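You operate a simulated robot arm through the tools that you are given. There is no shell and no other tool.

You are at the controls of a simulated two-armed robot. One attempt, no reset.

## Task
Refill the filter pot with water from the flush valve.
Fine: shut the pot drain valve first and open the vent; both shut once water runs out of the vent. No spills.

The check looks at the end state, three seconds after you hand in, the way a careful person would. Anything else that was tipped, shoved, dropped, spilled or broken makes it a failure.

## Robot
Two 7-joint arms with fingered hands on one trunk that stands fixed in place. Base frame: the origin is at the foot of the trunk, x ahead of it, y to its left, z up. Units: m, degrees, N and s.
The left shoulder is at [0.07, 0.153, 1.295], the right one opposite. With the tool pointing down near the work surface each hand reaches from about 0.1 to 0.5 m from the base axis, measured 20 degrees to its own side. Payload 3.9 kg a hand.
The TCP of each hand is the grasp point between the finger pads, 0.03 m short of the fingertips. In the tool frame z runs along the fingers and y along their closing line. The gripper opens to 0.104 m. The gripper's body begins 0.035 m behind the TCP. The gripper is a hand of 4 fingers: y runs from the thumb to the fingers, the wrist lies at [-0.017, -0.104, -0.178] in the tool frame.
Orientation is that of the tool frame in the base frame, as [roll, pitch, yaw] about the fixed x, y, z axes, in that order (R = Rz(yaw) Ry(pitch) Rx(roll)). With the fingers straight down and the wrist toward the robot, the tool's x, y and z point along [0, 1, 0], [1, 0, 0] and [0, 0, -1] of the base frame.

## Interface
- The arms move only by the tool send_rows. It takes "left_series", "right_series" or both (then of equal length, played together; a hand with none holds still); each is a list of rows, each a list of 2 entries, a list of its own where there are three numbers: the shift along the base's x, y, z in cm, then the turn, a rotation vector about the base's x, y, z in degrees. In form: [[[tx, ty, tz], [ax, ay, az]], ...]. A call has 1 to 20 rows; each row is the pose to reach, as a shift and turn from the pose commanded when the call began. Rows are played at 5 a second. More than 0.05 m and 8.6 degrees between two rows, and nothing of the call is played. A pose out of reach is approached as far as the arm can. The call stops where the force on the tool passes 60 N (or 10 N more than at its start, if that is more) or the arm is blocked; 0.2 s more then pass. In this call time passes only in rows, and 0.2 s behind the last. The reply holds the time, the measured pose of the TCP, the force on the tool along the base axes, the opening and the grip force, in the units named above and with some noise, with the torque about the TCP (base axes, N m) and any sound that the robot's microphone picked up, and new pictures: "show" is both (left out), scene, wrist or none (wrist: the cameras of the hands that moved).
- Cameras (640 x 400 px; columns grow to the right, rows downward): "scene" is now at [0.143, -0.0083, 1.5601]; the picture's right is [-0.08, -1.00, 0.00], its down [-0.23, 0.02, -0.97] and it looks along [0.97, -0.08, -0.23] (base axes); focal length 214 px, centre (320, 200). "left" rides on the left gripper at [-0.066, -0.09, -0.126] in its tool frame; the picture's right is [-0.78, -0.30, 0.56], its down [0.57, -0.70, 0.42] and it looks along [0.26, 0.65, 0.71] (tool axes); focal length 275 px, centre (320, 200). "right" rides on the right gripper at [0.066, -0.09, -0.126] in its tool frame; the picture's right is [-0.78, 0.30, -0.56], its down [-0.57, -0.70, 0.42] and it looks along [-0.27, 0.65, 0.71] (tool axes); focal length 275 px, centre (320, 200). There is no depth. A picture from a camera that has moved, and an enlarged one, comes with that camera's place and axes in the base frame and with its lens.
- raise_lower(by): slides the trunk up (or, below 0, down) by that many m; the arms and the scene camera ride with it, the base frame stays. It gives what a move gives, with no picture.
- set_fingers(index, middle, ring, thumb_bend, thumb_turn, hand): sets how far each is bent, from 0 (flat) to 100 (curled in); at 30 the hand is open as for a grip, at 70 the pads meet at the TCP. One left out holds its place. A second passes; each finger stops where it meets its share of the squeeze, and holds until it gets a number again. It is the only way to open and close the hand. It gives what a move gives, with no picture; readings hold the bend of each and the force on the fingers (four entries, about 0 where the hand has none), thumb and palm. thumb_turn goes from beside the hand (0) to across from the fingers (100), as for a grip.
- turn_head(pan, tilt): turns the head with the scene camera to pan (to the left, within 86 degrees either way) and tilt (down, from -29 to 69), counted from straight ahead of the robot. It gives what a move gives, and a new picture of the scene camera.
- inspect(camera, box): a new picture of the part [left, top, right, bottom] of that camera's present view, enlarged. No time passes.
- finish_job(): hands the job in; it is judged then, once.

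Nothing tells you positions but the pictures and the camera data. Unless the task says otherwise, let go and move clear before handing in.

The tools are called after ">>>" as a command line: name --argument value ..., lists and objects as JSON in quotes. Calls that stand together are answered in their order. send_rows: Moves the arms, as the interface text tells. Its arguments: {"type":"object","properties":{"left_series":{"type":"array"},"right_series":{"type":"array"},"show":{"type":"string","enum":["both","scene","wrist","none"]}},"required":[]} The other tools are called the same way: raise_lower (by) slides the trunk up or down; set_fingers (index, middle, ring, thumb_bend, thumb_turn, hand) moves the fingers one by one; turn_head (pan, tilt) turns the head that bears the scene camera; inspect (camera, box) takes an enlarged picture of a part of a camera's view; finish_job () hands the job in.

At the start:

```text
clock: 0.0
left_tool_pos: [0.563, 0.2234, 1.6662]
left_orientation: [-179.9, 0.0, 90.0]
left_wrist_force: [0.1, -0.2, 0.2]
left_wrist_torque: [0.0, -0.02, -0.01]
left_grip_width: 0.1036
left_gripper_force: 0.0
left_shape: jaw
left_bend: [30.0, 30.0, 30.0, 30.0, 97.0]
left_finger forces: [0.0, 0.1, 0.0, 0.0, 0.0, 0.0]
right_tool_pos: [0.4507, -0.2288, 1.6775]
right_orientation: [-179.9, -0.1, 90.0]
right_wrist_force: [-0.1, 0.0, 0.4]
right_wrist_torque: [-0.01, 0.02, -0.03]
right_grip_width: 0.1038
right_gripper_force: 0.0
right_shape: jaw
right_bend: [30.0, 30.0, 30.0, 30.0, 97.0]
right_finger forces: [0.0, 0.0, 0.0, 0.0, 0.0, 0.0]
trunk travel left (down, up): [-0.748, 0.192]
head pan, tilt: [-4.4, 13.4]
```

scene: 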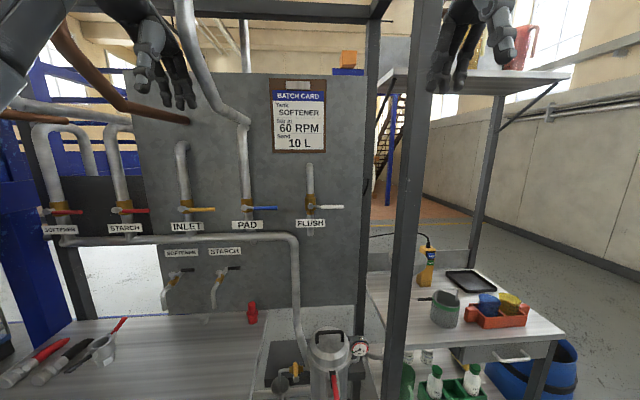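
right: 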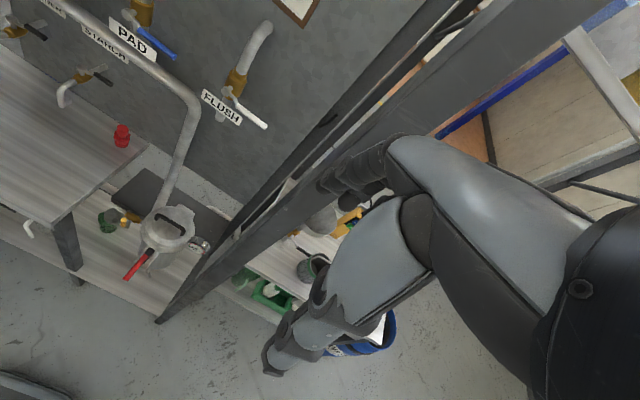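
left: 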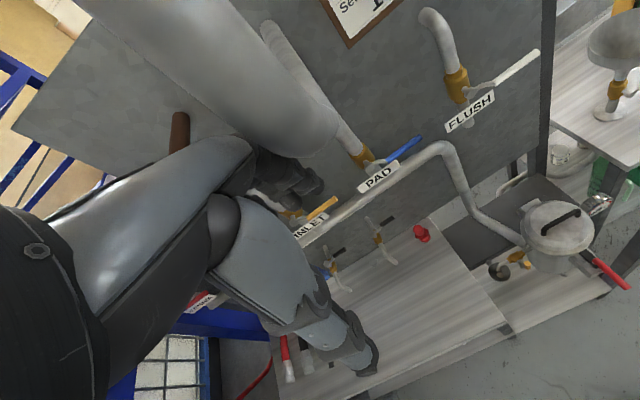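

I see a wall panel with labelled valves (INLET, PAD, FLUSH, STARCH, SOFTENER) and the filter pot below, right of centre. I'll look closer at the pot and the valves before moving anything.

>>> turn_head --pan -4.4 --tilt 45

>>> inspect --camera "right" --box '[60, 160, 260, 285]'

>>> inspect --camera "left" --box '[440, 160, 640, 285]'

```text
clock: 1.0
left_tool_pos: [0.5635, 0.2244, 1.6641]
left_orientation: [-179.9, 0.0, 90.0]
left_wrist_force: [-0.5, 0.0, 0.3]
left_wrist_torque: [0.0, 0.01, 0.01]
left_grip_width: 0.1037
left_gripper_force: 0.0
left_shape: jaw
left_bend: [30.0, 30.0, 30.0, 30.0, 97.0]
left_finger forces: [0.0, 0.0, 0.1, 0.0, 0.0, 0.0]
right_tool_pos: [0.4506, -0.2296, 1.6784]
right_orientation: [180.0, -0.1, 90.0]
right_wrist_force: [-1.1, -0.6, 0.5]
right_wrist_torque: [-0.04, 0.0, -0.02]
right_grip_width: 0.1037
right_gripper_force: 0.0
right_shape: jaw
right_bend: [30.0, 30.0, 30.0, 30.0, 97.0]
right_finger forces: [0.0, 0.0, 0.0, 0.0, 0.0, 0.0]
trunk travel left (down, up): [-0.748, 0.192]
head pan, tilt: [-4.4, 45.0]
camera scene: at [0.131, -0.0073, 1.5107], right [-0.08, -1.0, 0.0], down [-0.7, 0.05, -0.71], along [0.71, -0.05, -0.71], focal length 214 px, centre (320, 200)
```

scene: 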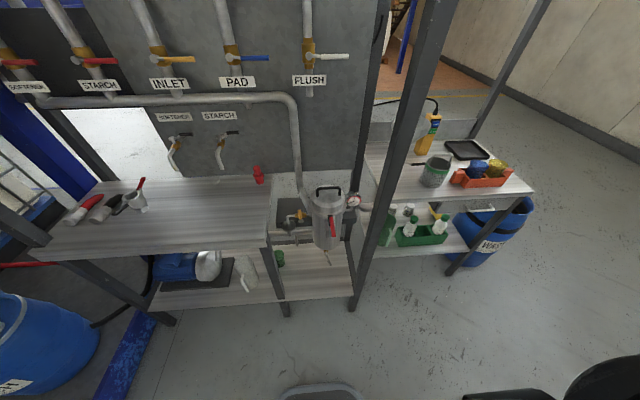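

```text
3.20 times, centred on (160, 222) of right
camera zoom: at [0.3608, -0.1632, 1.8018], right [0.3, -0.78, 0.56], down [-0.7, -0.57, -0.43], along [0.65, -0.26, -0.71], focal length 881 px, centre (832, 128)
```

zoom: 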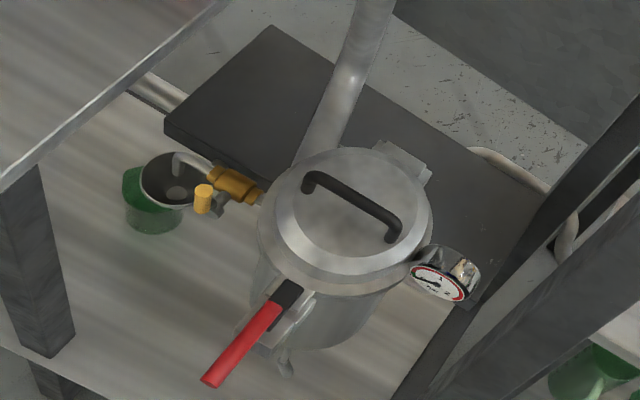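

```text
3.20 times, centred on (540, 222) of left
camera zoom: at [0.4739, 0.1576, 1.7918], right [-0.3, -0.78, -0.56], down [-0.7, 0.57, -0.42], along [0.65, 0.26, -0.71], focal length 881 px, centre (-384, 128)
```

zoom: 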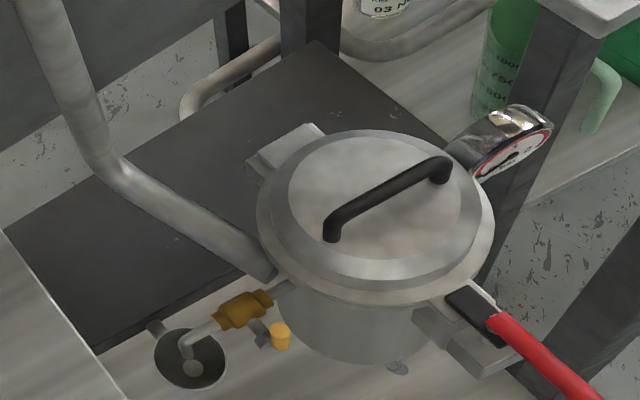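

The pot sits at the bench gap with a red lid clamp, a brass vent cock on its left over a tundish/funnel, and a gauge on its right. I'll zoom in for the drain and the flush valve.

>>> inspect --camera "scene" --box '[260, 170, 388, 250]'

>>> inspect --camera "scene" --box '[240, 230, 400, 330]'

>>> inspect --camera "scene" --box '[200, 20, 360, 120]'

>>> inspect --camera "left" --box '[400, 20, 560, 120]'

>>> inspect --camera "right" --box '[190, 50, 350, 150]'

```text
5.00 times, centred on (324, 210) of scene
camera zoom: at [0.131, -0.0073, 1.5107], right [-0.08, -1.0, 0.0], down [-0.7, 0.05, -0.71], along [0.71, -0.05, -0.71], focal length 1072 px, centre (300, 150)
```

zoom: 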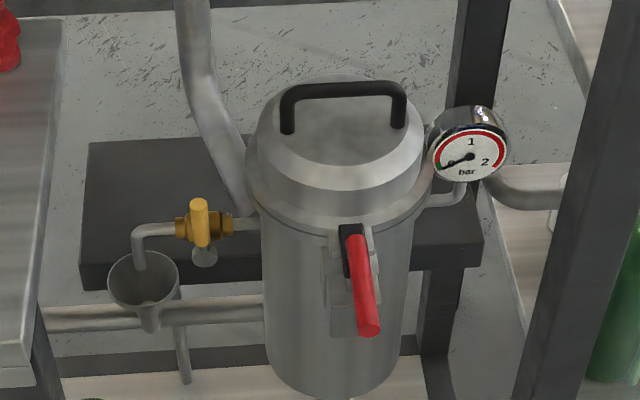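

```text
4.00 times, centred on (320, 280) of scene
camera zoom: at [0.131, -0.0073, 1.5107], right [-0.08, -1.0, 0.0], down [-0.7, 0.05, -0.71], along [0.71, -0.05, -0.71], focal length 858 px, centre (320, -120)
```

zoom: 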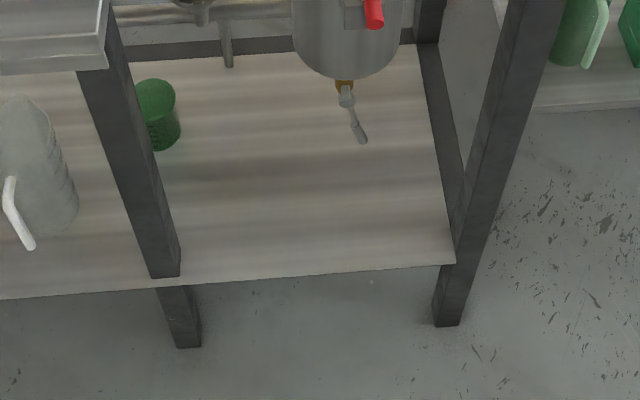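

```text
4.00 times, centred on (280, 70) of scene
camera zoom: at [0.131, -0.0073, 1.5107], right [-0.08, -1.0, 0.0], down [-0.7, 0.05, -0.71], along [0.71, -0.05, -0.71], focal length 858 px, centre (480, 720)
```

zoom: 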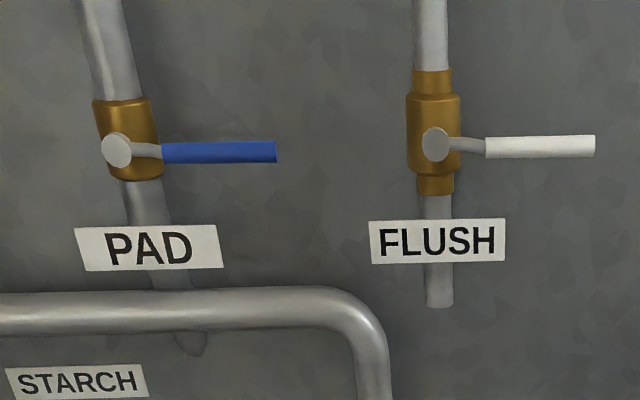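

```text
4.00 times, centred on (480, 70) of left
camera zoom: at [0.4739, 0.1576, 1.7918], right [-0.3, -0.78, -0.56], down [-0.7, 0.57, -0.42], along [0.65, 0.26, -0.71], focal length 1101 px, centre (-320, 720)
```

zoom: 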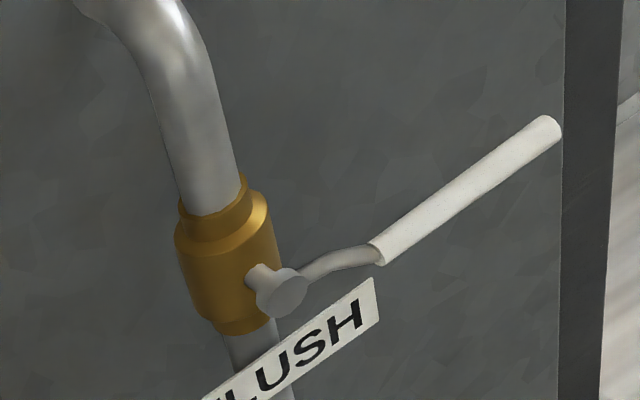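

```text
4.00 times, centred on (270, 100) of right
camera zoom: at [0.3608, -0.1632, 1.8018], right [0.3, -0.78, 0.56], down [-0.7, -0.57, -0.43], along [0.65, -0.26, -0.71], focal length 1101 px, centre (520, 600)
```

zoom: 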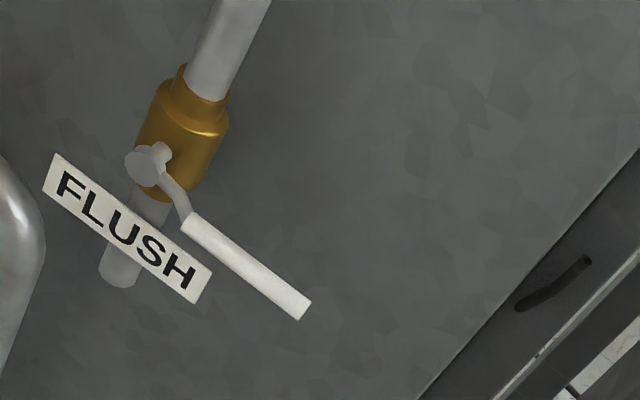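

Flush hub is about [0.83, -0.03, 1.38]. The pot lid is near [0.68, -0.08, 1.02] with the drain cock below it around z 0.6, and a frame post stands at about [0.67, -0.29]. I'll draw the hands back a little before lowering the trunk for a better look.

>>> send_rows --left_series '[[[-4, 0, 0], [0, 0, 0]], [[-8, 0, 0], [0, 0, 0]], [[-12, 0, 0], [0, 0, 0]]]' --right_series '[[[-1, 0, 0], [0, 0, 0]], [[-2, 0, 0], [0, 0, 0]], [[-3, 0, 0], [0, 0, 0]]]' --show "none"

>>> raise_lower --by -0.3

>>> turn_head --pan -5 --tilt 25

```text
clock: 1.8
left_tool_pos: [0.4407, 0.2218, 1.6657]
left_orientation: [-179.9, 0.0, 90.0]
left_wrist_force: [-0.3, 0.1, 0.4]
left_wrist_torque: [0.04, 0.01, 0.0]
left_grip_width: 0.1037
left_gripper_force: 0.0
left_shape: jaw
left_bend: [30.0, 30.0, 30.0, 30.0, 97.0]
left_finger forces: [0.0, 0.0, 0.0, 0.0, 0.0, 0.0]
right_tool_pos: [0.4167, -0.2295, 1.6782]
right_orientation: [179.9, -0.1, 90.0]
right_wrist_force: [-0.2, -0.3, 0.9]
right_wrist_torque: [0.01, 0.01, -0.03]
right_grip_width: 0.1037
right_gripper_force: 0.0
right_shape: jaw
right_bend: [30.0, 30.0, 30.0, 30.0, 97.0]
right_finger forces: [0.0, 0.0, 0.1, 0.0, 0.0, 0.1]
trunk travel left (down, up): [-0.748, 0.192]
head pan, tilt: [-4.4, 45.0]
```

```text
clock: 4.8
left_tool_pos: [0.4437, 0.2239, 1.365]
left_orientation: [-179.8, 0.1, 90.0]
left_wrist_force: [0.7, -0.6, -0.1]
left_wrist_torque: [-0.02, 0.01, -0.02]
left_grip_width: 0.1034
left_gripper_force: 0.1
left_shape: jaw
left_bend: [30.0, 30.0, 30.0, 30.0, 97.0]
left_finger forces: [0.0, 0.1, 0.1, 0.0, 0.1, 0.0]
right_tool_pos: [0.4215, -0.2278, 1.3781]
right_orientation: [180.0, -0.1, 89.9]
right_wrist_force: [0.5, 0.4, 0.4]
right_wrist_torque: [0.0, -0.02, -0.01]
right_grip_width: 0.1035
right_gripper_force: 0.0
right_shape: jaw
right_bend: [30.0, 30.0, 30.0, 30.0, 97.0]
right_finger forces: [0.0, 0.0, 0.1, 0.1, 0.0, 0.0]
trunk travel left (down, up): [-0.448, 0.492]
head pan, tilt: [-4.4, 45.0]
```

```text
clock: 5.6
left_tool_pos: [0.4438, 0.2234, 1.3647]
left_orientation: [-179.9, 0.0, 90.0]
left_wrist_force: [-0.5, 0.6, -0.2]
left_wrist_torque: [0.0, 0.01, -0.01]
left_grip_width: 0.1037
left_gripper_force: 0.1
left_shape: jaw
left_bend: [30.0, 30.0, 30.0, 30.0, 97.0]
left_finger forces: [0.0, 0.0, 0.0, 0.0, 0.1, 0.1]
right_tool_pos: [0.4209, -0.2288, 1.3784]
right_orientation: [180.0, -0.1, 90.0]
right_wrist_force: [0.1, 0.4, 0.1]
right_wrist_torque: [0.0, 0.02, 0.03]
right_grip_width: 0.1039
right_gripper_force: 0.1
right_shape: jaw
right_bend: [30.0, 30.0, 30.0, 30.0, 97.0]
right_finger forces: [0.1, 0.1, 0.0, 0.1, 0.0, 0.1]
trunk travel left (down, up): [-0.448, 0.492]
head pan, tilt: [-5.0, 25.0]
camera scene: at [0.1416, -0.009, 1.2412], right [-0.09, -1.0, 0.0], down [-0.42, 0.04, -0.91], along [0.9, -0.08, -0.42], focal length 214 px, centre (320, 200)
```

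scene: 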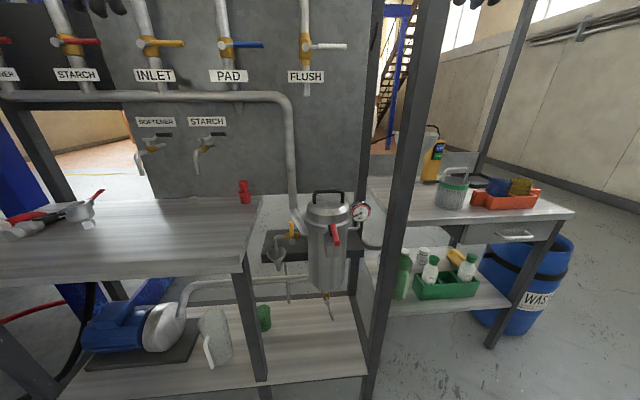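

>>> inspect --camera "scene" --box '[250, 180, 394, 270]'

>>> inspect --camera "scene" --box '[240, 250, 368, 330]'

>>> inspect --camera "scene" --box '[190, 20, 350, 120]'

>>> inspect --camera "scene" --box '[80, 220, 320, 370]'

>>> inspect --camera "right" --box '[0, 0, 640, 400]'

>>> inspect --camera "left" --box '[0, 0, 640, 400]'

```text
4.44 times, centred on (322, 225) of scene
camera zoom: at [0.1416, -0.009, 1.2412], right [-0.09, -1.0, 0.0], down [-0.42, 0.04, -0.91], along [0.9, -0.08, -0.42], focal length 953 px, centre (311, 89)
```

zoom: 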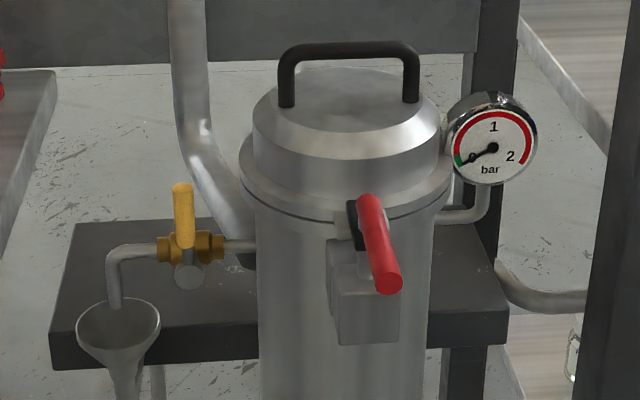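

```text
5.00 times, centred on (304, 290) of scene
camera zoom: at [0.1416, -0.009, 1.2412], right [-0.09, -1.0, 0.0], down [-0.42, 0.04, -0.91], along [0.9, -0.08, -0.42], focal length 1072 px, centre (400, -250)
```

zoom: 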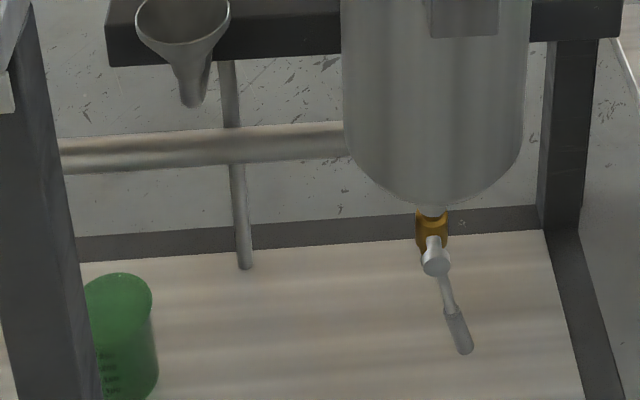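

```text
4.00 times, centred on (270, 70) of scene
camera zoom: at [0.1416, -0.009, 1.2412], right [-0.09, -1.0, 0.0], down [-0.42, 0.04, -0.91], along [0.9, -0.08, -0.42], focal length 858 px, centre (520, 720)
```

zoom: 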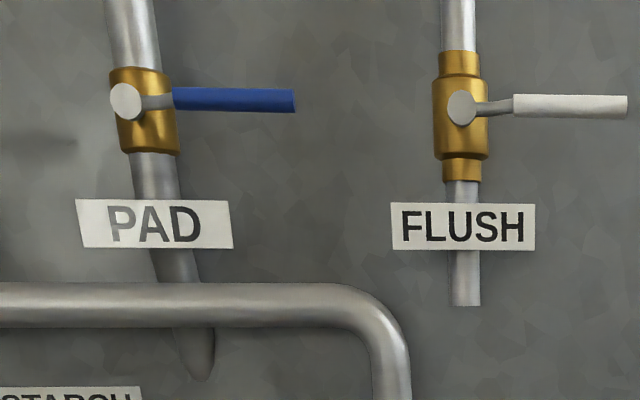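

```text
2.67 times, centred on (200, 295) of scene
camera zoom: at [0.1416, -0.009, 1.2412], right [-0.09, -1.0, 0.0], down [-0.42, 0.04, -0.91], along [0.9, -0.08, -0.42], focal length 572 px, centre (640, -53)
```

zoom: 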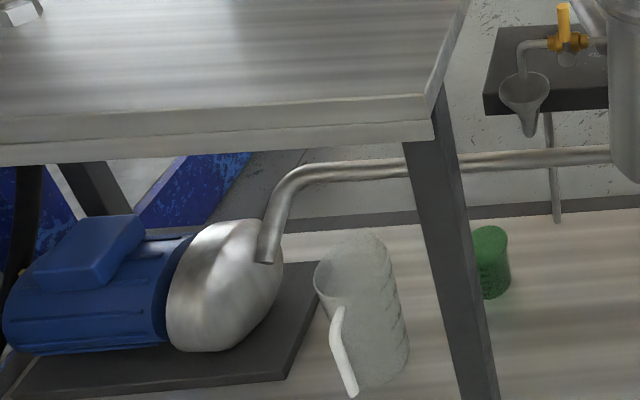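

```text
1.00 times, centred on (320, 200) of right (not enlarged: the box is as wide or as high as the picture)
camera zoom: at [0.3304, -0.1631, 1.502], right [0.3, -0.78, 0.56], down [-0.7, -0.57, -0.43], along [0.65, -0.26, -0.71], focal length 275 px, centre (320, 200)
```

zoom: 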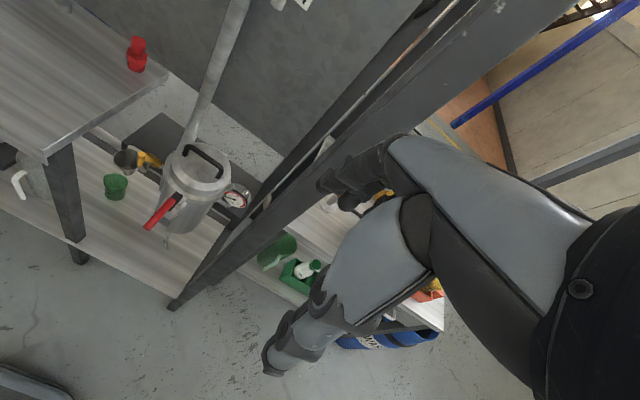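

```text
1.00 times, centred on (320, 200) of left (not enlarged: the box is as wide or as high as the picture)
camera zoom: at [0.3542, 0.157, 1.4912], right [-0.3, -0.78, -0.56], down [-0.7, 0.57, -0.42], along [0.65, 0.26, -0.71], focal length 275 px, centre (320, 200)
```

zoom: 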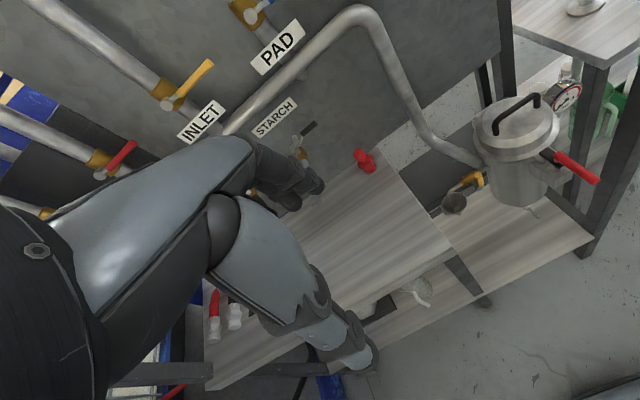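

The drain lever hangs down along its pipe (open), the vent lever stands up across its pipe (shut), and the flush lever points right (shut). I'll swing both hands to point forward, so the fingers can push the levers from the front.

>>> send_rows --left_series '[[[0, 0, 0], [0, -8.2, 0]], [[0, 0, 0], [0, -16.4, 0]], [[0, 0, 0], [0, -24.6, 0]], [[0, 0, 0], [0, -32.8, 0]], [[0, 0, 0], [0, -41, 0]], [[0, 0, 0], [0, -49.2, 0]], [[0, 0, 0], [0, -57.4, 0]], [[0, 0, 0], [0, -65.6, 0]], [[0, 0, 0], [0, -73.8, 0]], [[0, 0, 0], [0, -82, 0]], [[0, 0, 0], [0, -90, 0]]]' --right_series '[[[0, 0, 0], [0, -8.2, 0]], [[0, 0, 0], [0, -16.4, 0]], [[0, 0, 0], [0, -24.6, 0]], [[0, 0, 0], [0, -32.8, 0]], [[0, 0, 0], [0, -41, 0]], [[0, 0, 0], [0, -49.2, 0]], [[0, 0, 0], [0, -57.4, 0]], [[0, 0, 0], [0, -65.6, 0]], [[0, 0, 0], [0, -73.8, 0]], [[0, 0, 0], [0, -82, 0]], [[0, 0, 0], [0, -90, 0]]]' --show "both"

```text
clock: 8.0
left_tool_pos: [0.446, 0.2228, 1.3634]
left_orientation: [90.1, 0.0, 90.0]
left_wrist_force: [0.3, -0.4, -0.1]
left_wrist_torque: [-0.03, -0.02, 0.0]
left_grip_width: 0.1037
left_gripper_force: 0.0
left_shape: jaw
left_bend: [30.0, 30.0, 30.0, 30.0, 97.0]
left_finger forces: [0.0, 0.0, 0.2, 0.2, 0.0, 0.0]
right_tool_pos: [0.4228, -0.2278, 1.3776]
right_orientation: [90.0, -0.1, 90.2]
right_wrist_force: [1.1, 0.3, 1.1]
right_wrist_torque: [0.01, 0.0, -0.01]
right_grip_width: 0.1038
right_gripper_force: 0.0
right_shape: jaw
right_bend: [30.0, 30.0, 30.0, 30.0, 97.0]
right_finger forces: [0.1, 0.1, 0.0, 0.0, 0.1, 0.0]
trunk travel left (down, up): [-0.448, 0.492]
head pan, tilt: [-5.0, 25.0]
camera scene: at [0.1432, -0.0091, 1.2411], right [-0.09, -1.0, 0.0], down [-0.42, 0.04, -0.91], along [0.9, -0.08, -0.42], focal length 214 px, centre (320, 200)
camera right: at [0.296, -0.1632, 1.2859], right [-0.55, -0.78, 0.3], down [0.43, -0.57, -0.7], along [0.71, -0.26, 0.65], focal length 275 px, centre (320, 200)
camera left: at [0.3201, 0.1569, 1.2752], right [0.56, -0.78, -0.3], down [0.42, 0.57, -0.7], along [0.71, 0.26, 0.65], focal length 275 px, centre (320, 200)
```

scene: 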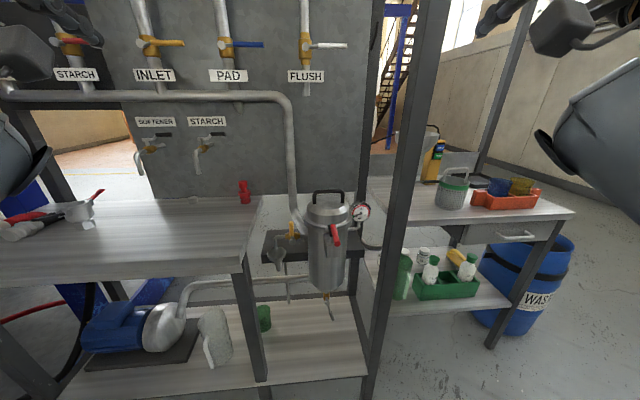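
right: 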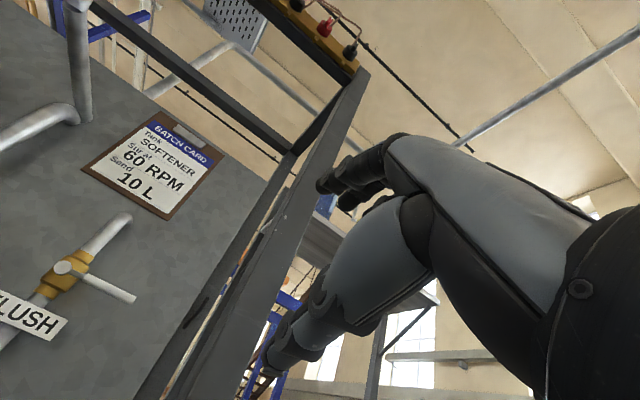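
left: 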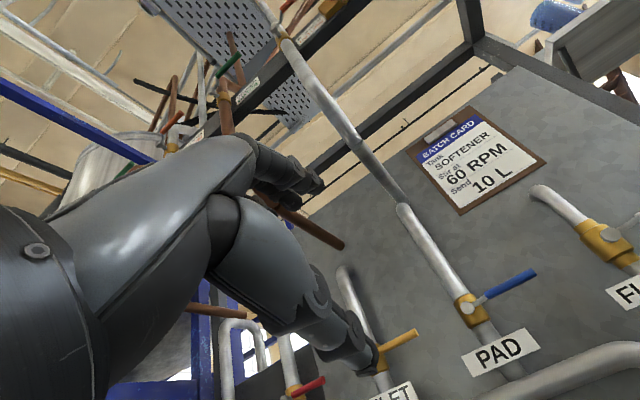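

Both hands now point forward. I'll look at the right hand's shape to plan how to push with it.

>>> turn_head --pan -35 --tilt 0

```text
clock: 8.9
left_tool_pos: [0.4437, 0.2229, 1.3649]
left_orientation: [90.1, 0.0, 90.1]
left_wrist_force: [0.4, -0.1, -1.0]
left_wrist_torque: [-0.01, 0.0, -0.01]
left_grip_width: 0.1039
left_gripper_force: 0.1
left_shape: jaw
left_bend: [30.0, 30.0, 30.0, 30.0, 97.0]
left_finger forces: [0.1, 0.0, 0.0, 0.0, 0.0, 0.0]
right_tool_pos: [0.4209, -0.2289, 1.3789]
right_orientation: [90.1, -0.1, 90.1]
right_wrist_force: [-0.7, 0.1, -0.1]
right_wrist_torque: [0.01, 0.04, -0.01]
right_grip_width: 0.1035
right_gripper_force: 0.0
right_shape: jaw
right_bend: [30.0, 30.0, 30.0, 30.0, 97.0]
right_finger forces: [0.1, 0.0, 0.1, 0.0, 0.1, 0.0]
trunk travel left (down, up): [-0.448, 0.492]
head pan, tilt: [-35.0, 0.0]
camera scene: at [0.1238, -0.0526, 1.2815], right [-0.57, -0.82, 0.0], down [0.0, 0.0, -1.0], along [0.82, -0.57, 0.0], focal length 214 px, centre (320, 200)
```

scene: 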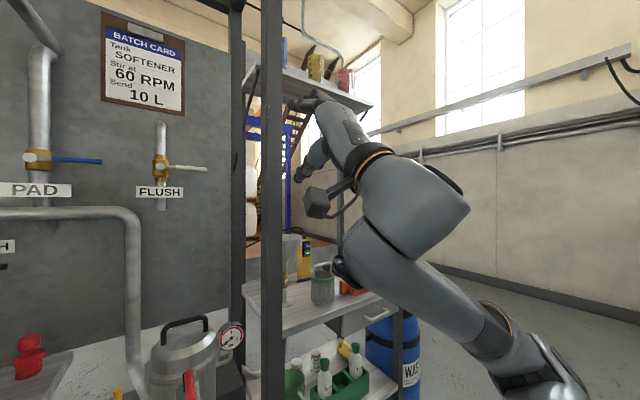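

>>> inspect --camera "scene" --box '[260, 70, 420, 170]'

>>> set_fingers --hand "right" --index 70 --middle 70 --ring 70 --thumb_bend 70 --thumb_turn 100

>>> inspect --camera "scene" --box '[260, 70, 420, 170]'

>>> inspect --camera "right" --box '[0, 0, 640, 400]'

```text
4.00 times, centred on (340, 120) of scene
camera zoom: at [0.1238, -0.0526, 1.2815], right [-0.57, -0.82, 0.0], down [0.0, 0.0, -1.0], along [0.82, -0.57, 0.0], focal length 858 px, centre (240, 520)
```

zoom: 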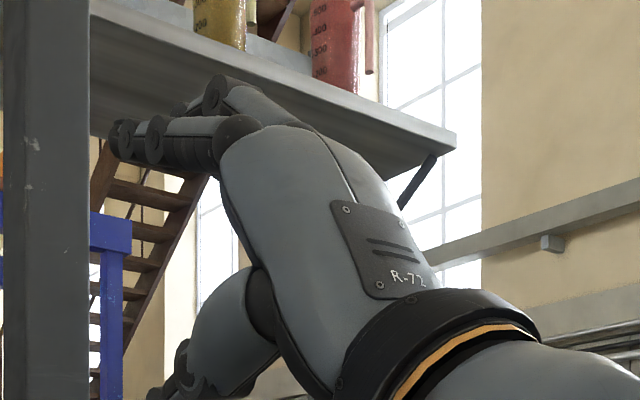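

```text
clock: 9.9
left_tool_pos: [0.444, 0.2232, 1.3653]
left_orientation: [90.1, 0.0, 89.9]
left_wrist_force: [0.4, 0.5, -0.5]
left_wrist_torque: [-0.01, 0.0, 0.01]
left_grip_width: 0.1037
left_gripper_force: 0.0
left_shape: jaw
left_bend: [30.0, 30.0, 30.0, 30.0, 97.0]
left_finger forces: [0.1, 0.0, 0.1, 0.0, 0.1, 0.0]
right_tool_pos: [0.4206, -0.2297, 1.3782]
right_orientation: [90.0, 0.0, 90.2]
right_wrist_force: [-0.4, 0.2, -0.1]
right_wrist_torque: [-0.01, 0.0, 0.01]
right_grip_width: 0.0038
right_gripper_force: 0.0
right_shape: fingers
right_bend: [70.0, 70.0, 70.0, 70.0, 100.0]
right_finger forces: [0.0, 0.0, 0.0, 0.0, 0.0, 0.1]
trunk travel left (down, up): [-0.448, 0.492]
head pan, tilt: [-35.0, 0.0]
```

```text
4.00 times, centred on (340, 120) of scene
camera zoom: at [0.1236, -0.0526, 1.2816], right [-0.57, -0.82, 0.0], down [0.0, 0.0, -1.0], along [0.82, -0.57, 0.0], focal length 858 px, centre (240, 520)
```

zoom: 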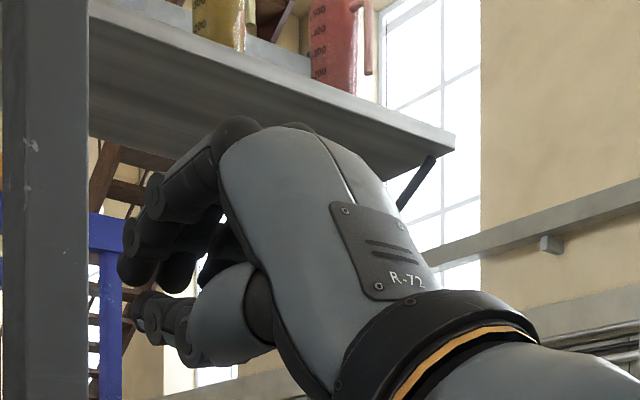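

```text
1.00 times, centred on (320, 200) of right (not enlarged: the box is as wide or as high as the picture)
camera zoom: at [0.2945, -0.1633, 1.2865], right [-0.56, -0.78, 0.3], down [0.43, -0.57, -0.7], along [0.71, -0.26, 0.65], focal length 275 px, centre (320, 200)
```

zoom: 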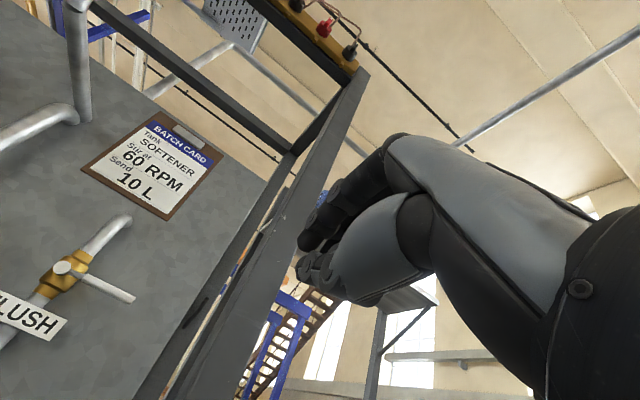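

The hand angles up from the wrist, with the fingers reaching forward at bend 30. I'll make a pointing index finger on each hand, so a single finger can push a lever, and check how it looks.

>>> set_fingers --hand "right" --index 30 --middle 100 --ring 100 --thumb_bend 80 --thumb_turn 100

>>> inspect --camera "scene" --box '[260, 70, 420, 170]'

>>> inspect --camera "right" --box '[200, 80, 520, 280]'

```text
clock: 10.9
left_tool_pos: [0.4431, 0.2229, 1.3653]
left_orientation: [90.0, 0.0, 90.0]
left_wrist_force: [1.2, 0.0, -0.1]
left_wrist_torque: [0.02, 0.01, -0.03]
left_grip_width: 0.1034
left_gripper_force: 0.0
left_shape: jaw
left_bend: [30.0, 30.0, 30.0, 30.0, 97.0]
left_finger forces: [0.0, 0.0, 0.1, 0.1, 0.1, 0.1]
right_tool_pos: [0.4196, -0.2286, 1.3788]
right_orientation: [90.0, 0.0, 90.0]
right_wrist_force: [-0.5, 0.2, 1.3]
right_wrist_torque: [-0.01, 0.03, -0.03]
right_grip_width: 0.0357
right_gripper_force: 0.1
right_shape: fingers
right_bend: [30.0, 100.0, 100.0, 80.0, 100.0]
right_finger forces: [0.0, 0.1, 0.1, 0.0, 0.1, 0.0]
trunk travel left (down, up): [-0.448, 0.492]
head pan, tilt: [-35.0, 0.0]
```

```text
4.00 times, centred on (340, 120) of scene
camera zoom: at [0.1236, -0.0526, 1.2816], right [-0.57, -0.82, 0.0], down [0.0, 0.0, -1.0], along [0.82, -0.57, 0.0], focal length 858 px, centre (240, 520)
```

zoom: 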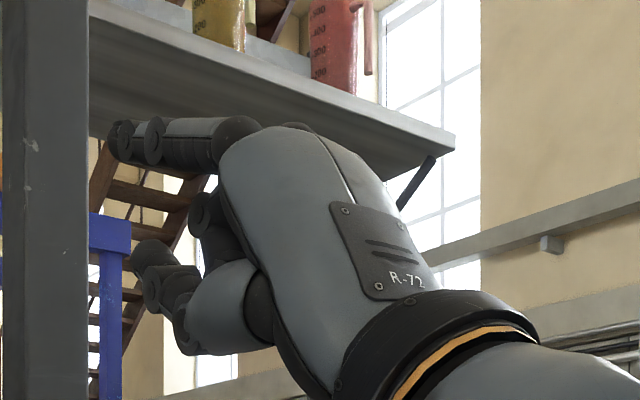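

```text
2.00 times, centred on (360, 180) of right
camera zoom: at [0.2945, -0.1633, 1.2865], right [-0.56, -0.78, 0.3], down [0.43, -0.57, -0.7], along [0.71, -0.26, 0.65], focal length 551 px, centre (240, 240)
```

zoom: 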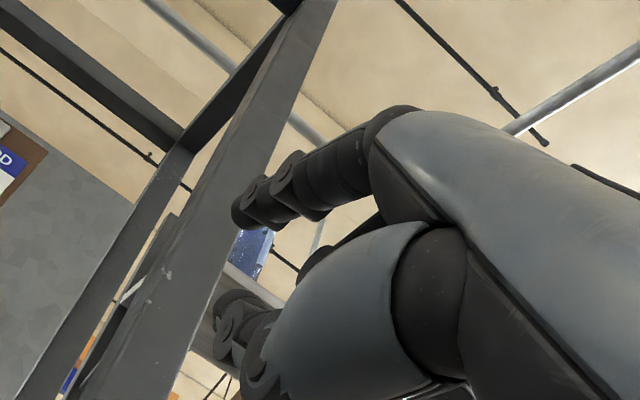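

The index now points forward about 3 cm past and 6 cm above the TCP, with the other fingers tucked. I'll drop the trunk so I can look at the pot drain and work on it first.

>>> raise_lower --by -0.42

>>> turn_head --pan -5 --tilt 15

>>> inspect --camera "scene" --box '[240, 150, 400, 250]'

>>> inspect --camera "scene" --box '[240, 220, 400, 320]'

>>> inspect --camera "scene" --box '[180, 0, 340, 100]'

```text
refused: -0.42 is not a number from -0.4 to 0.4
```

```text
clock: 11.9
left_tool_pos: [0.4451, 0.2234, 1.3643]
left_orientation: [90.1, 0.0, 90.1]
left_wrist_force: [-0.9, 0.4, -1.1]
left_wrist_torque: [0.01, 0.03, 0.03]
left_grip_width: 0.1037
left_gripper_force: 0.1
left_shape: jaw
left_bend: [30.0, 30.0, 30.0, 30.0, 97.0]
left_finger forces: [0.1, 0.0, 0.0, 0.0, 0.0, 0.1]
right_tool_pos: [0.4208, -0.2288, 1.3785]
right_orientation: [90.0, 0.0, 90.1]
right_wrist_force: [0.5, 0.5, 0.4]
right_wrist_torque: [-0.01, 0.02, -0.02]
right_grip_width: 0.0352
right_gripper_force: 0.0
right_shape: fingers
right_bend: [30.0, 100.0, 100.0, 80.0, 100.0]
right_finger forces: [0.0, 0.0, 0.0, 0.1, 0.0, 0.0]
trunk travel left (down, up): [-0.448, 0.492]
head pan, tilt: [-5.0, 15.0]
camera scene: at [0.1429, -0.0093, 1.2575], right [-0.09, -1.0, 0.0], down [-0.26, 0.02, -0.97], along [0.96, -0.09, -0.26], focal length 214 px, centre (320, 200)
```

scene: 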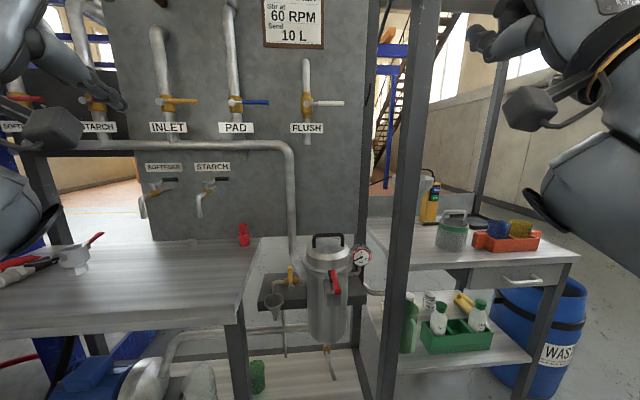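

```text
4.00 times, centred on (320, 200) of scene
camera zoom: at [0.1429, -0.0093, 1.2575], right [-0.09, -1.0, 0.0], down [-0.26, 0.02, -0.97], along [0.96, -0.09, -0.26], focal length 858 px, centre (320, 200)
```

zoom: 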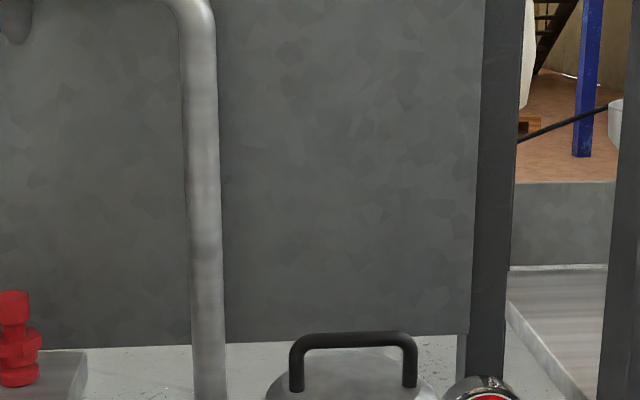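

```text
4.00 times, centred on (320, 270) of scene
camera zoom: at [0.1429, -0.0093, 1.2575], right [-0.09, -1.0, 0.0], down [-0.26, 0.02, -0.97], along [0.96, -0.09, -0.26], focal length 858 px, centre (320, -80)
```

zoom: 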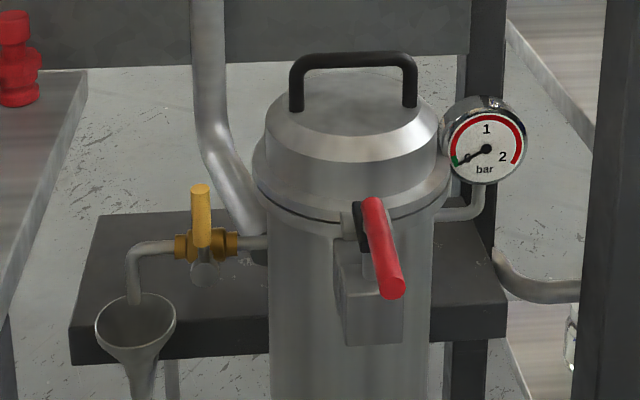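

```text
4.00 times, centred on (260, 50) of scene
camera zoom: at [0.1429, -0.0093, 1.2575], right [-0.09, -1.0, 0.0], down [-0.26, 0.02, -0.97], along [0.96, -0.09, -0.26], focal length 858 px, centre (560, 800)
```

zoom: 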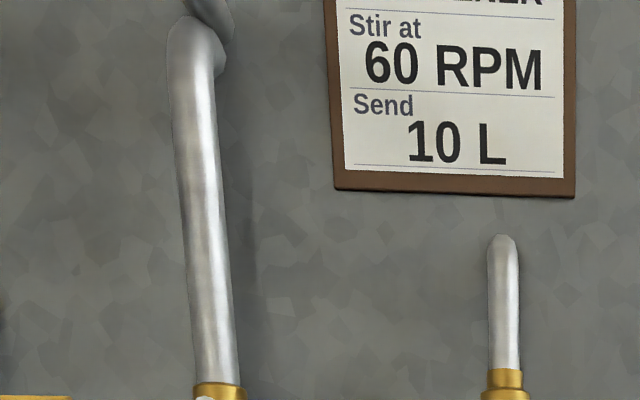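

>>> raise_lower --by -0.4

>>> turn_head --pan -5 --tilt 10

>>> inspect --camera "scene" --box '[240, 120, 400, 220]'

>>> inspect --camera "scene" --box '[240, 200, 400, 300]'

>>> inspect --camera "right" --box '[0, 0, 640, 400]'

>>> inspect --camera "left" --box '[0, 0, 640, 400]'

```text
clock: 15.7
left_tool_pos: [0.4434, 0.2243, 0.9663]
left_orientation: [90.1, 0.0, 89.9]
left_wrist_force: [0.8, 0.0, -0.1]
left_wrist_torque: [-0.02, 0.01, 0.01]
left_grip_width: 0.1038
left_gripper_force: 0.0
left_shape: jaw
left_bend: [30.0, 30.0, 30.0, 30.0, 97.0]
left_finger forces: [0.0, 0.0, 0.0, 0.1, 0.1, 0.0]
right_tool_pos: [0.4207, -0.2289, 0.9783]
right_orientation: [90.0, 0.1, 90.1]
right_wrist_force: [-0.4, 0.0, -0.3]
right_wrist_torque: [-0.02, -0.03, 0.03]
right_grip_width: 0.0357
right_gripper_force: 0.1
right_shape: fingers
right_bend: [30.0, 100.0, 100.0, 80.0, 100.0]
right_finger forces: [0.0, 0.0, 0.0, 0.0, 0.0, 0.1]
trunk travel left (down, up): [-0.048, 0.892]
head pan, tilt: [-5.0, 15.0]
```

```text
clock: 16.4
left_tool_pos: [0.4433, 0.2223, 0.9645]
left_orientation: [90.1, 0.0, 90.1]
left_wrist_force: [0.0, 0.5, 0.0]
left_wrist_torque: [-0.02, -0.02, 0.01]
left_grip_width: 0.1037
left_gripper_force: 0.0
left_shape: jaw
left_bend: [30.0, 30.0, 30.0, 30.0, 97.0]
left_finger forces: [0.1, 0.0, 0.0, 0.1, 0.1, 0.1]
right_tool_pos: [0.4209, -0.2289, 0.9778]
right_orientation: [90.0, 0.1, 90.2]
right_wrist_force: [-0.6, -0.8, -0.7]
right_wrist_torque: [0.03, 0.01, 0.02]
right_grip_width: 0.0356
right_gripper_force: 0.1
right_shape: fingers
right_bend: [30.0, 100.0, 100.0, 80.0, 100.0]
right_finger forces: [0.0, 0.0, 0.0, 0.0, 0.0, 0.0]
trunk travel left (down, up): [-0.048, 0.892]
head pan, tilt: [-5.0, 10.0]
camera scene: at [0.1424, -0.0091, 0.8656], right [-0.09, -1.0, 0.0], down [-0.17, 0.02, -0.98], along [0.98, -0.09, -0.17], focal length 214 px, centre (320, 200)
```

scene: 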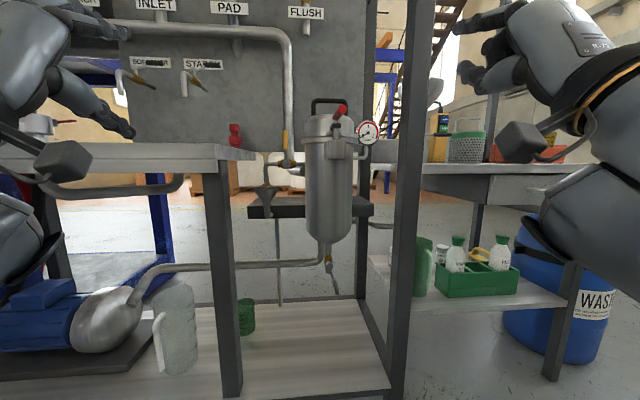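

```text
4.00 times, centred on (320, 170) of scene
camera zoom: at [0.1424, -0.0091, 0.8656], right [-0.09, -1.0, 0.0], down [-0.17, 0.02, -0.98], along [0.98, -0.09, -0.17], focal length 858 px, centre (320, 320)
```

zoom: 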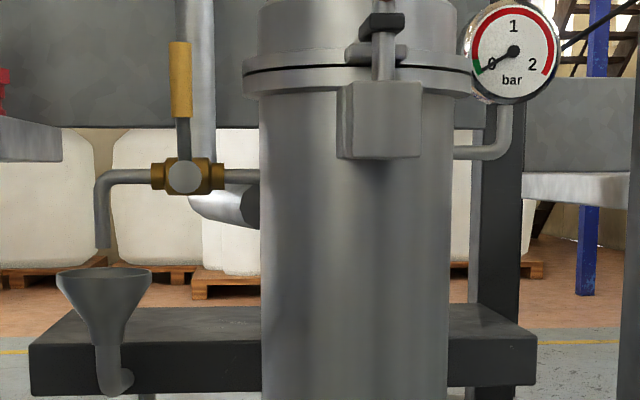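

```text
4.00 times, centred on (320, 250) of scene
camera zoom: at [0.1424, -0.0091, 0.8656], right [-0.09, -1.0, 0.0], down [-0.17, 0.02, -0.98], along [0.98, -0.09, -0.17], focal length 858 px, centre (320, 0)
```

zoom: 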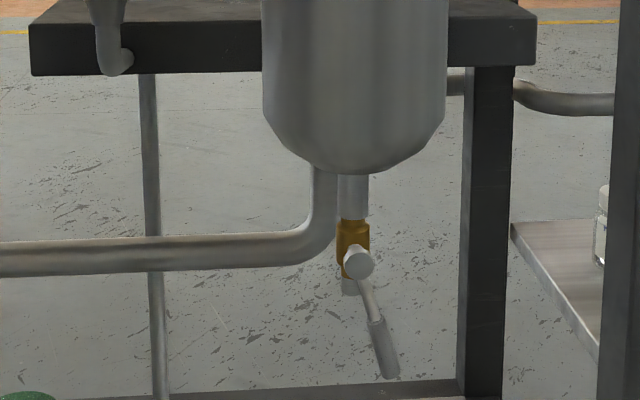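

```text
1.00 times, centred on (320, 200) of right (not enlarged: the box is as wide or as high as the picture)
camera zoom: at [0.2945, -0.1633, 0.8865], right [-0.56, -0.78, 0.3], down [0.43, -0.57, -0.7], along [0.71, -0.26, 0.65], focal length 275 px, centre (320, 200)
```

zoom: 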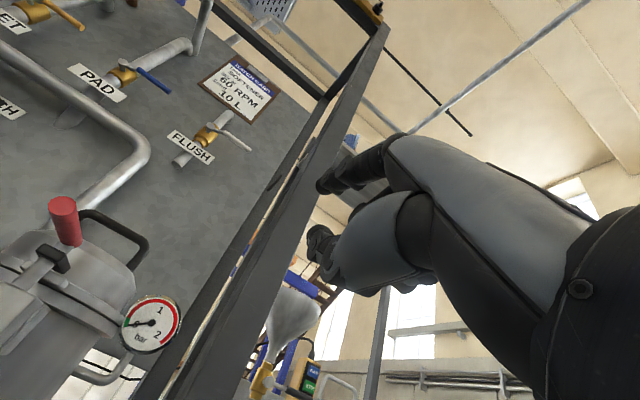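

```text
1.00 times, centred on (320, 200) of left (not enlarged: the box is as wide or as high as the picture)
camera zoom: at [0.3185, 0.157, 0.8758], right [0.56, -0.78, -0.3], down [0.42, 0.57, -0.7], along [0.71, 0.26, 0.65], focal length 275 px, centre (320, 200)
```

zoom: 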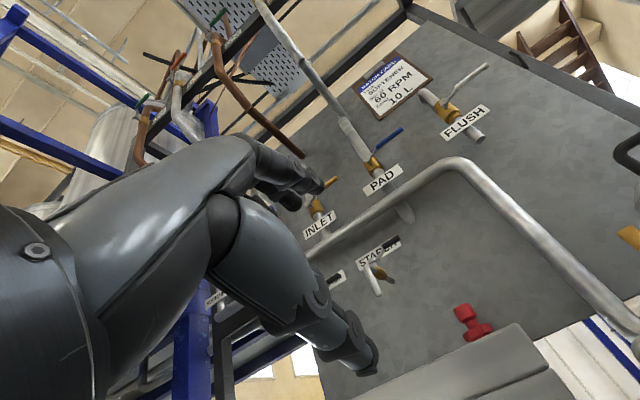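

The tundish drain is plumbed away and the vent spout hangs over it, so vent water is contained. The drain hub is about [0.665, -0.082, 0.60] with its lever tip near [0.649, -0.10, 0.526]. I'll bring the right index finger down in front of it, staying clear first.

>>> send_rows --right_series '[[[0, 1.2, -4.5], [0, 0, 0]], [[0, 2.4, -9], [0, 0, 0]], [[0, 3.6, -13.5], [0, 0, 0]], [[0, 4.8, -18], [0, 0, 0]], [[0, 6, -22.5], [0, 0, 0]], [[0.5, 7.2, -27], [0, 0, 0]], [[1, 8.4, -31.5], [0, 0, 0]], [[2, 9.6, -36], [0, 0, 0]], [[4, 10.8, -40], [0, 0, 0]], [[6, 12, -44], [0, 0, 0]], [[8, 13, -47], [0, 0, 0]], [[10, 14, -49.8], [0, 0, 0]]]' --show "both"

>>> turn_head --pan -5 --tilt 25

>>> inspect --camera "scene" --box '[240, 140, 400, 240]'

>>> inspect --camera "right" --box '[160, 60, 480, 260]'

```text
clock: 18.4
left_tool_pos: [0.4436, 0.2236, 0.9662]
left_orientation: [90.1, 0.0, 90.1]
left_wrist_force: [-1.2, 0.1, -0.8]
left_wrist_torque: [0.03, 0.02, -0.01]
left_grip_width: 0.1037
left_gripper_force: 0.0
left_shape: jaw
left_bend: [30.0, 30.0, 30.0, 30.0, 97.0]
left_finger forces: [0.1, 0.0, 0.0, 0.0, 0.0, 0.1]
right_tool_pos: [0.4332, -0.0487, 0.6242]
right_orientation: [79.6, 15.0, 99.5]
right_wrist_force: [-0.3, 0.5, -0.8]
right_wrist_torque: [0.06, 0.04, -0.03]
right_grip_width: 0.0361
right_gripper_force: 0.0
right_shape: fingers
right_bend: [30.0, 100.0, 100.0, 80.0, 100.0]
right_finger forces: [0.1, 0.0, 0.0, 0.1, 0.0, 0.1]
right hand out of reach, approached as far as the arm can: row 2, 3, 4, 5, 6, 7
trunk travel left (down, up): [-0.048, 0.892]
head pan, tilt: [-5.0, 10.0]
stopped in row 10 (right hand): the arm was blocked; the commanded pose is now the measured one
camera scene: at [0.142, -0.0089, 0.8659], right [-0.09, -1.0, 0.0], down [-0.17, 0.01, -0.98], along [0.98, -0.09, -0.17], focal length 214 px, centre (320, 200)
camera right: at [0.3215, -0.0322, 0.4982], right [-0.47, -0.79, 0.39], down [0.66, -0.61, -0.44], along [0.59, 0.04, 0.81], focal length 275 px, centre (320, 200)
```

scene: 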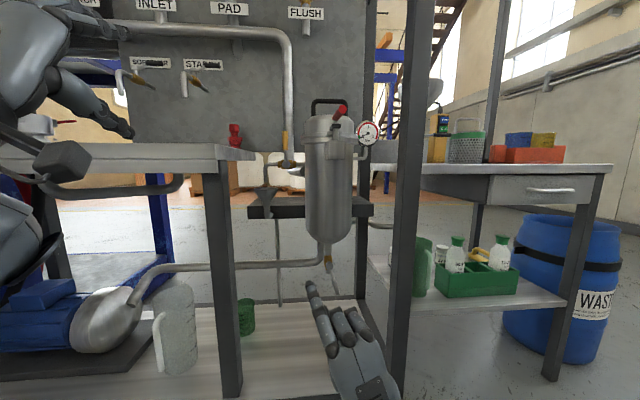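
right: 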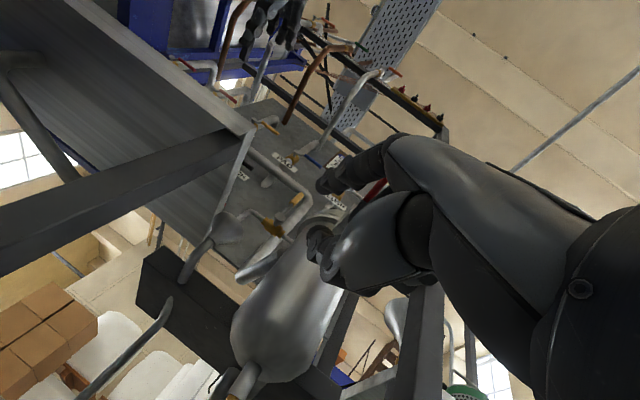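

```text
clock: 19.2
left_tool_pos: [0.4453, 0.2226, 0.9644]
left_orientation: [90.0, 0.0, 90.0]
left_wrist_force: [-0.3, -0.2, -0.6]
left_wrist_torque: [-0.01, -0.01, -0.02]
left_grip_width: 0.1035
left_gripper_force: 0.1
left_shape: jaw
left_bend: [30.0, 30.0, 30.0, 30.0, 97.0]
left_finger forces: [0.1, 0.0, 0.0, 0.1, 0.0, 0.0]
right_tool_pos: [0.4336, -0.0493, 0.6239]
right_orientation: [79.8, 15.0, 99.7]
right_wrist_force: [-0.8, -0.2, -0.3]
right_wrist_torque: [0.01, 0.01, 0.03]
right_grip_width: 0.0357
right_gripper_force: 0.0
right_shape: fingers
right_bend: [30.0, 100.0, 100.0, 80.0, 100.0]
right_finger forces: [0.1, 0.0, 0.0, 0.0, 0.1, 0.0]
trunk travel left (down, up): [-0.048, 0.892]
head pan, tilt: [-5.0, 25.0]
camera scene: at [0.1416, -0.0089, 0.8413], right [-0.09, -1.0, 0.0], down [-0.42, 0.04, -0.91], along [0.9, -0.08, -0.42], focal length 214 px, centre (320, 200)
```

scene: 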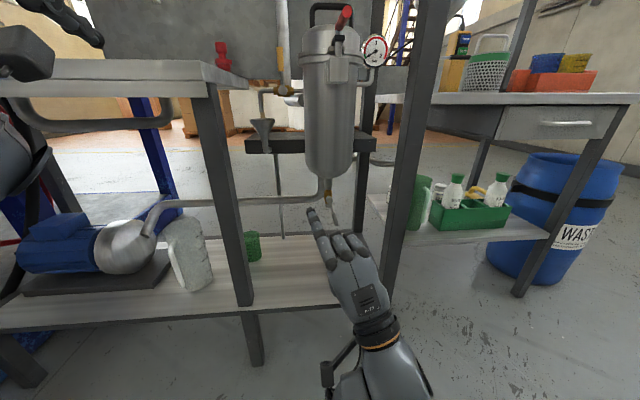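

```text
4.00 times, centred on (320, 190) of scene
camera zoom: at [0.1416, -0.0089, 0.8413], right [-0.09, -1.0, 0.0], down [-0.42, 0.04, -0.91], along [0.9, -0.08, -0.42], focal length 858 px, centre (320, 240)
```

zoom: 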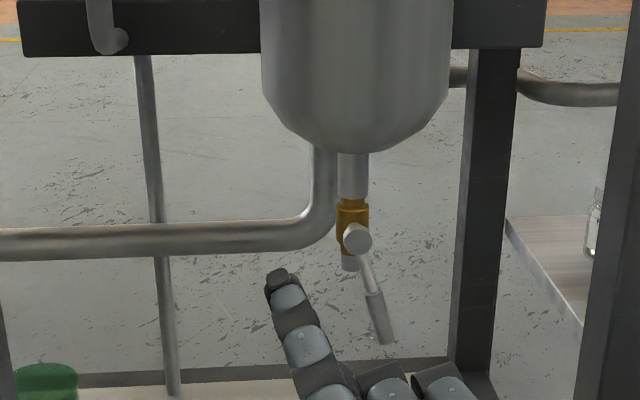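

```text
2.00 times, centred on (320, 160) of right
camera zoom: at [0.3219, -0.0325, 0.4977], right [-0.48, -0.79, 0.39], down [0.65, -0.61, -0.45], along [0.59, 0.04, 0.81], focal length 551 px, centre (320, 280)
```

zoom: 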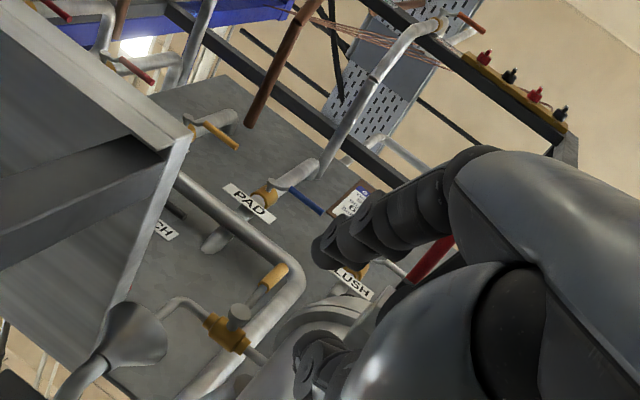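

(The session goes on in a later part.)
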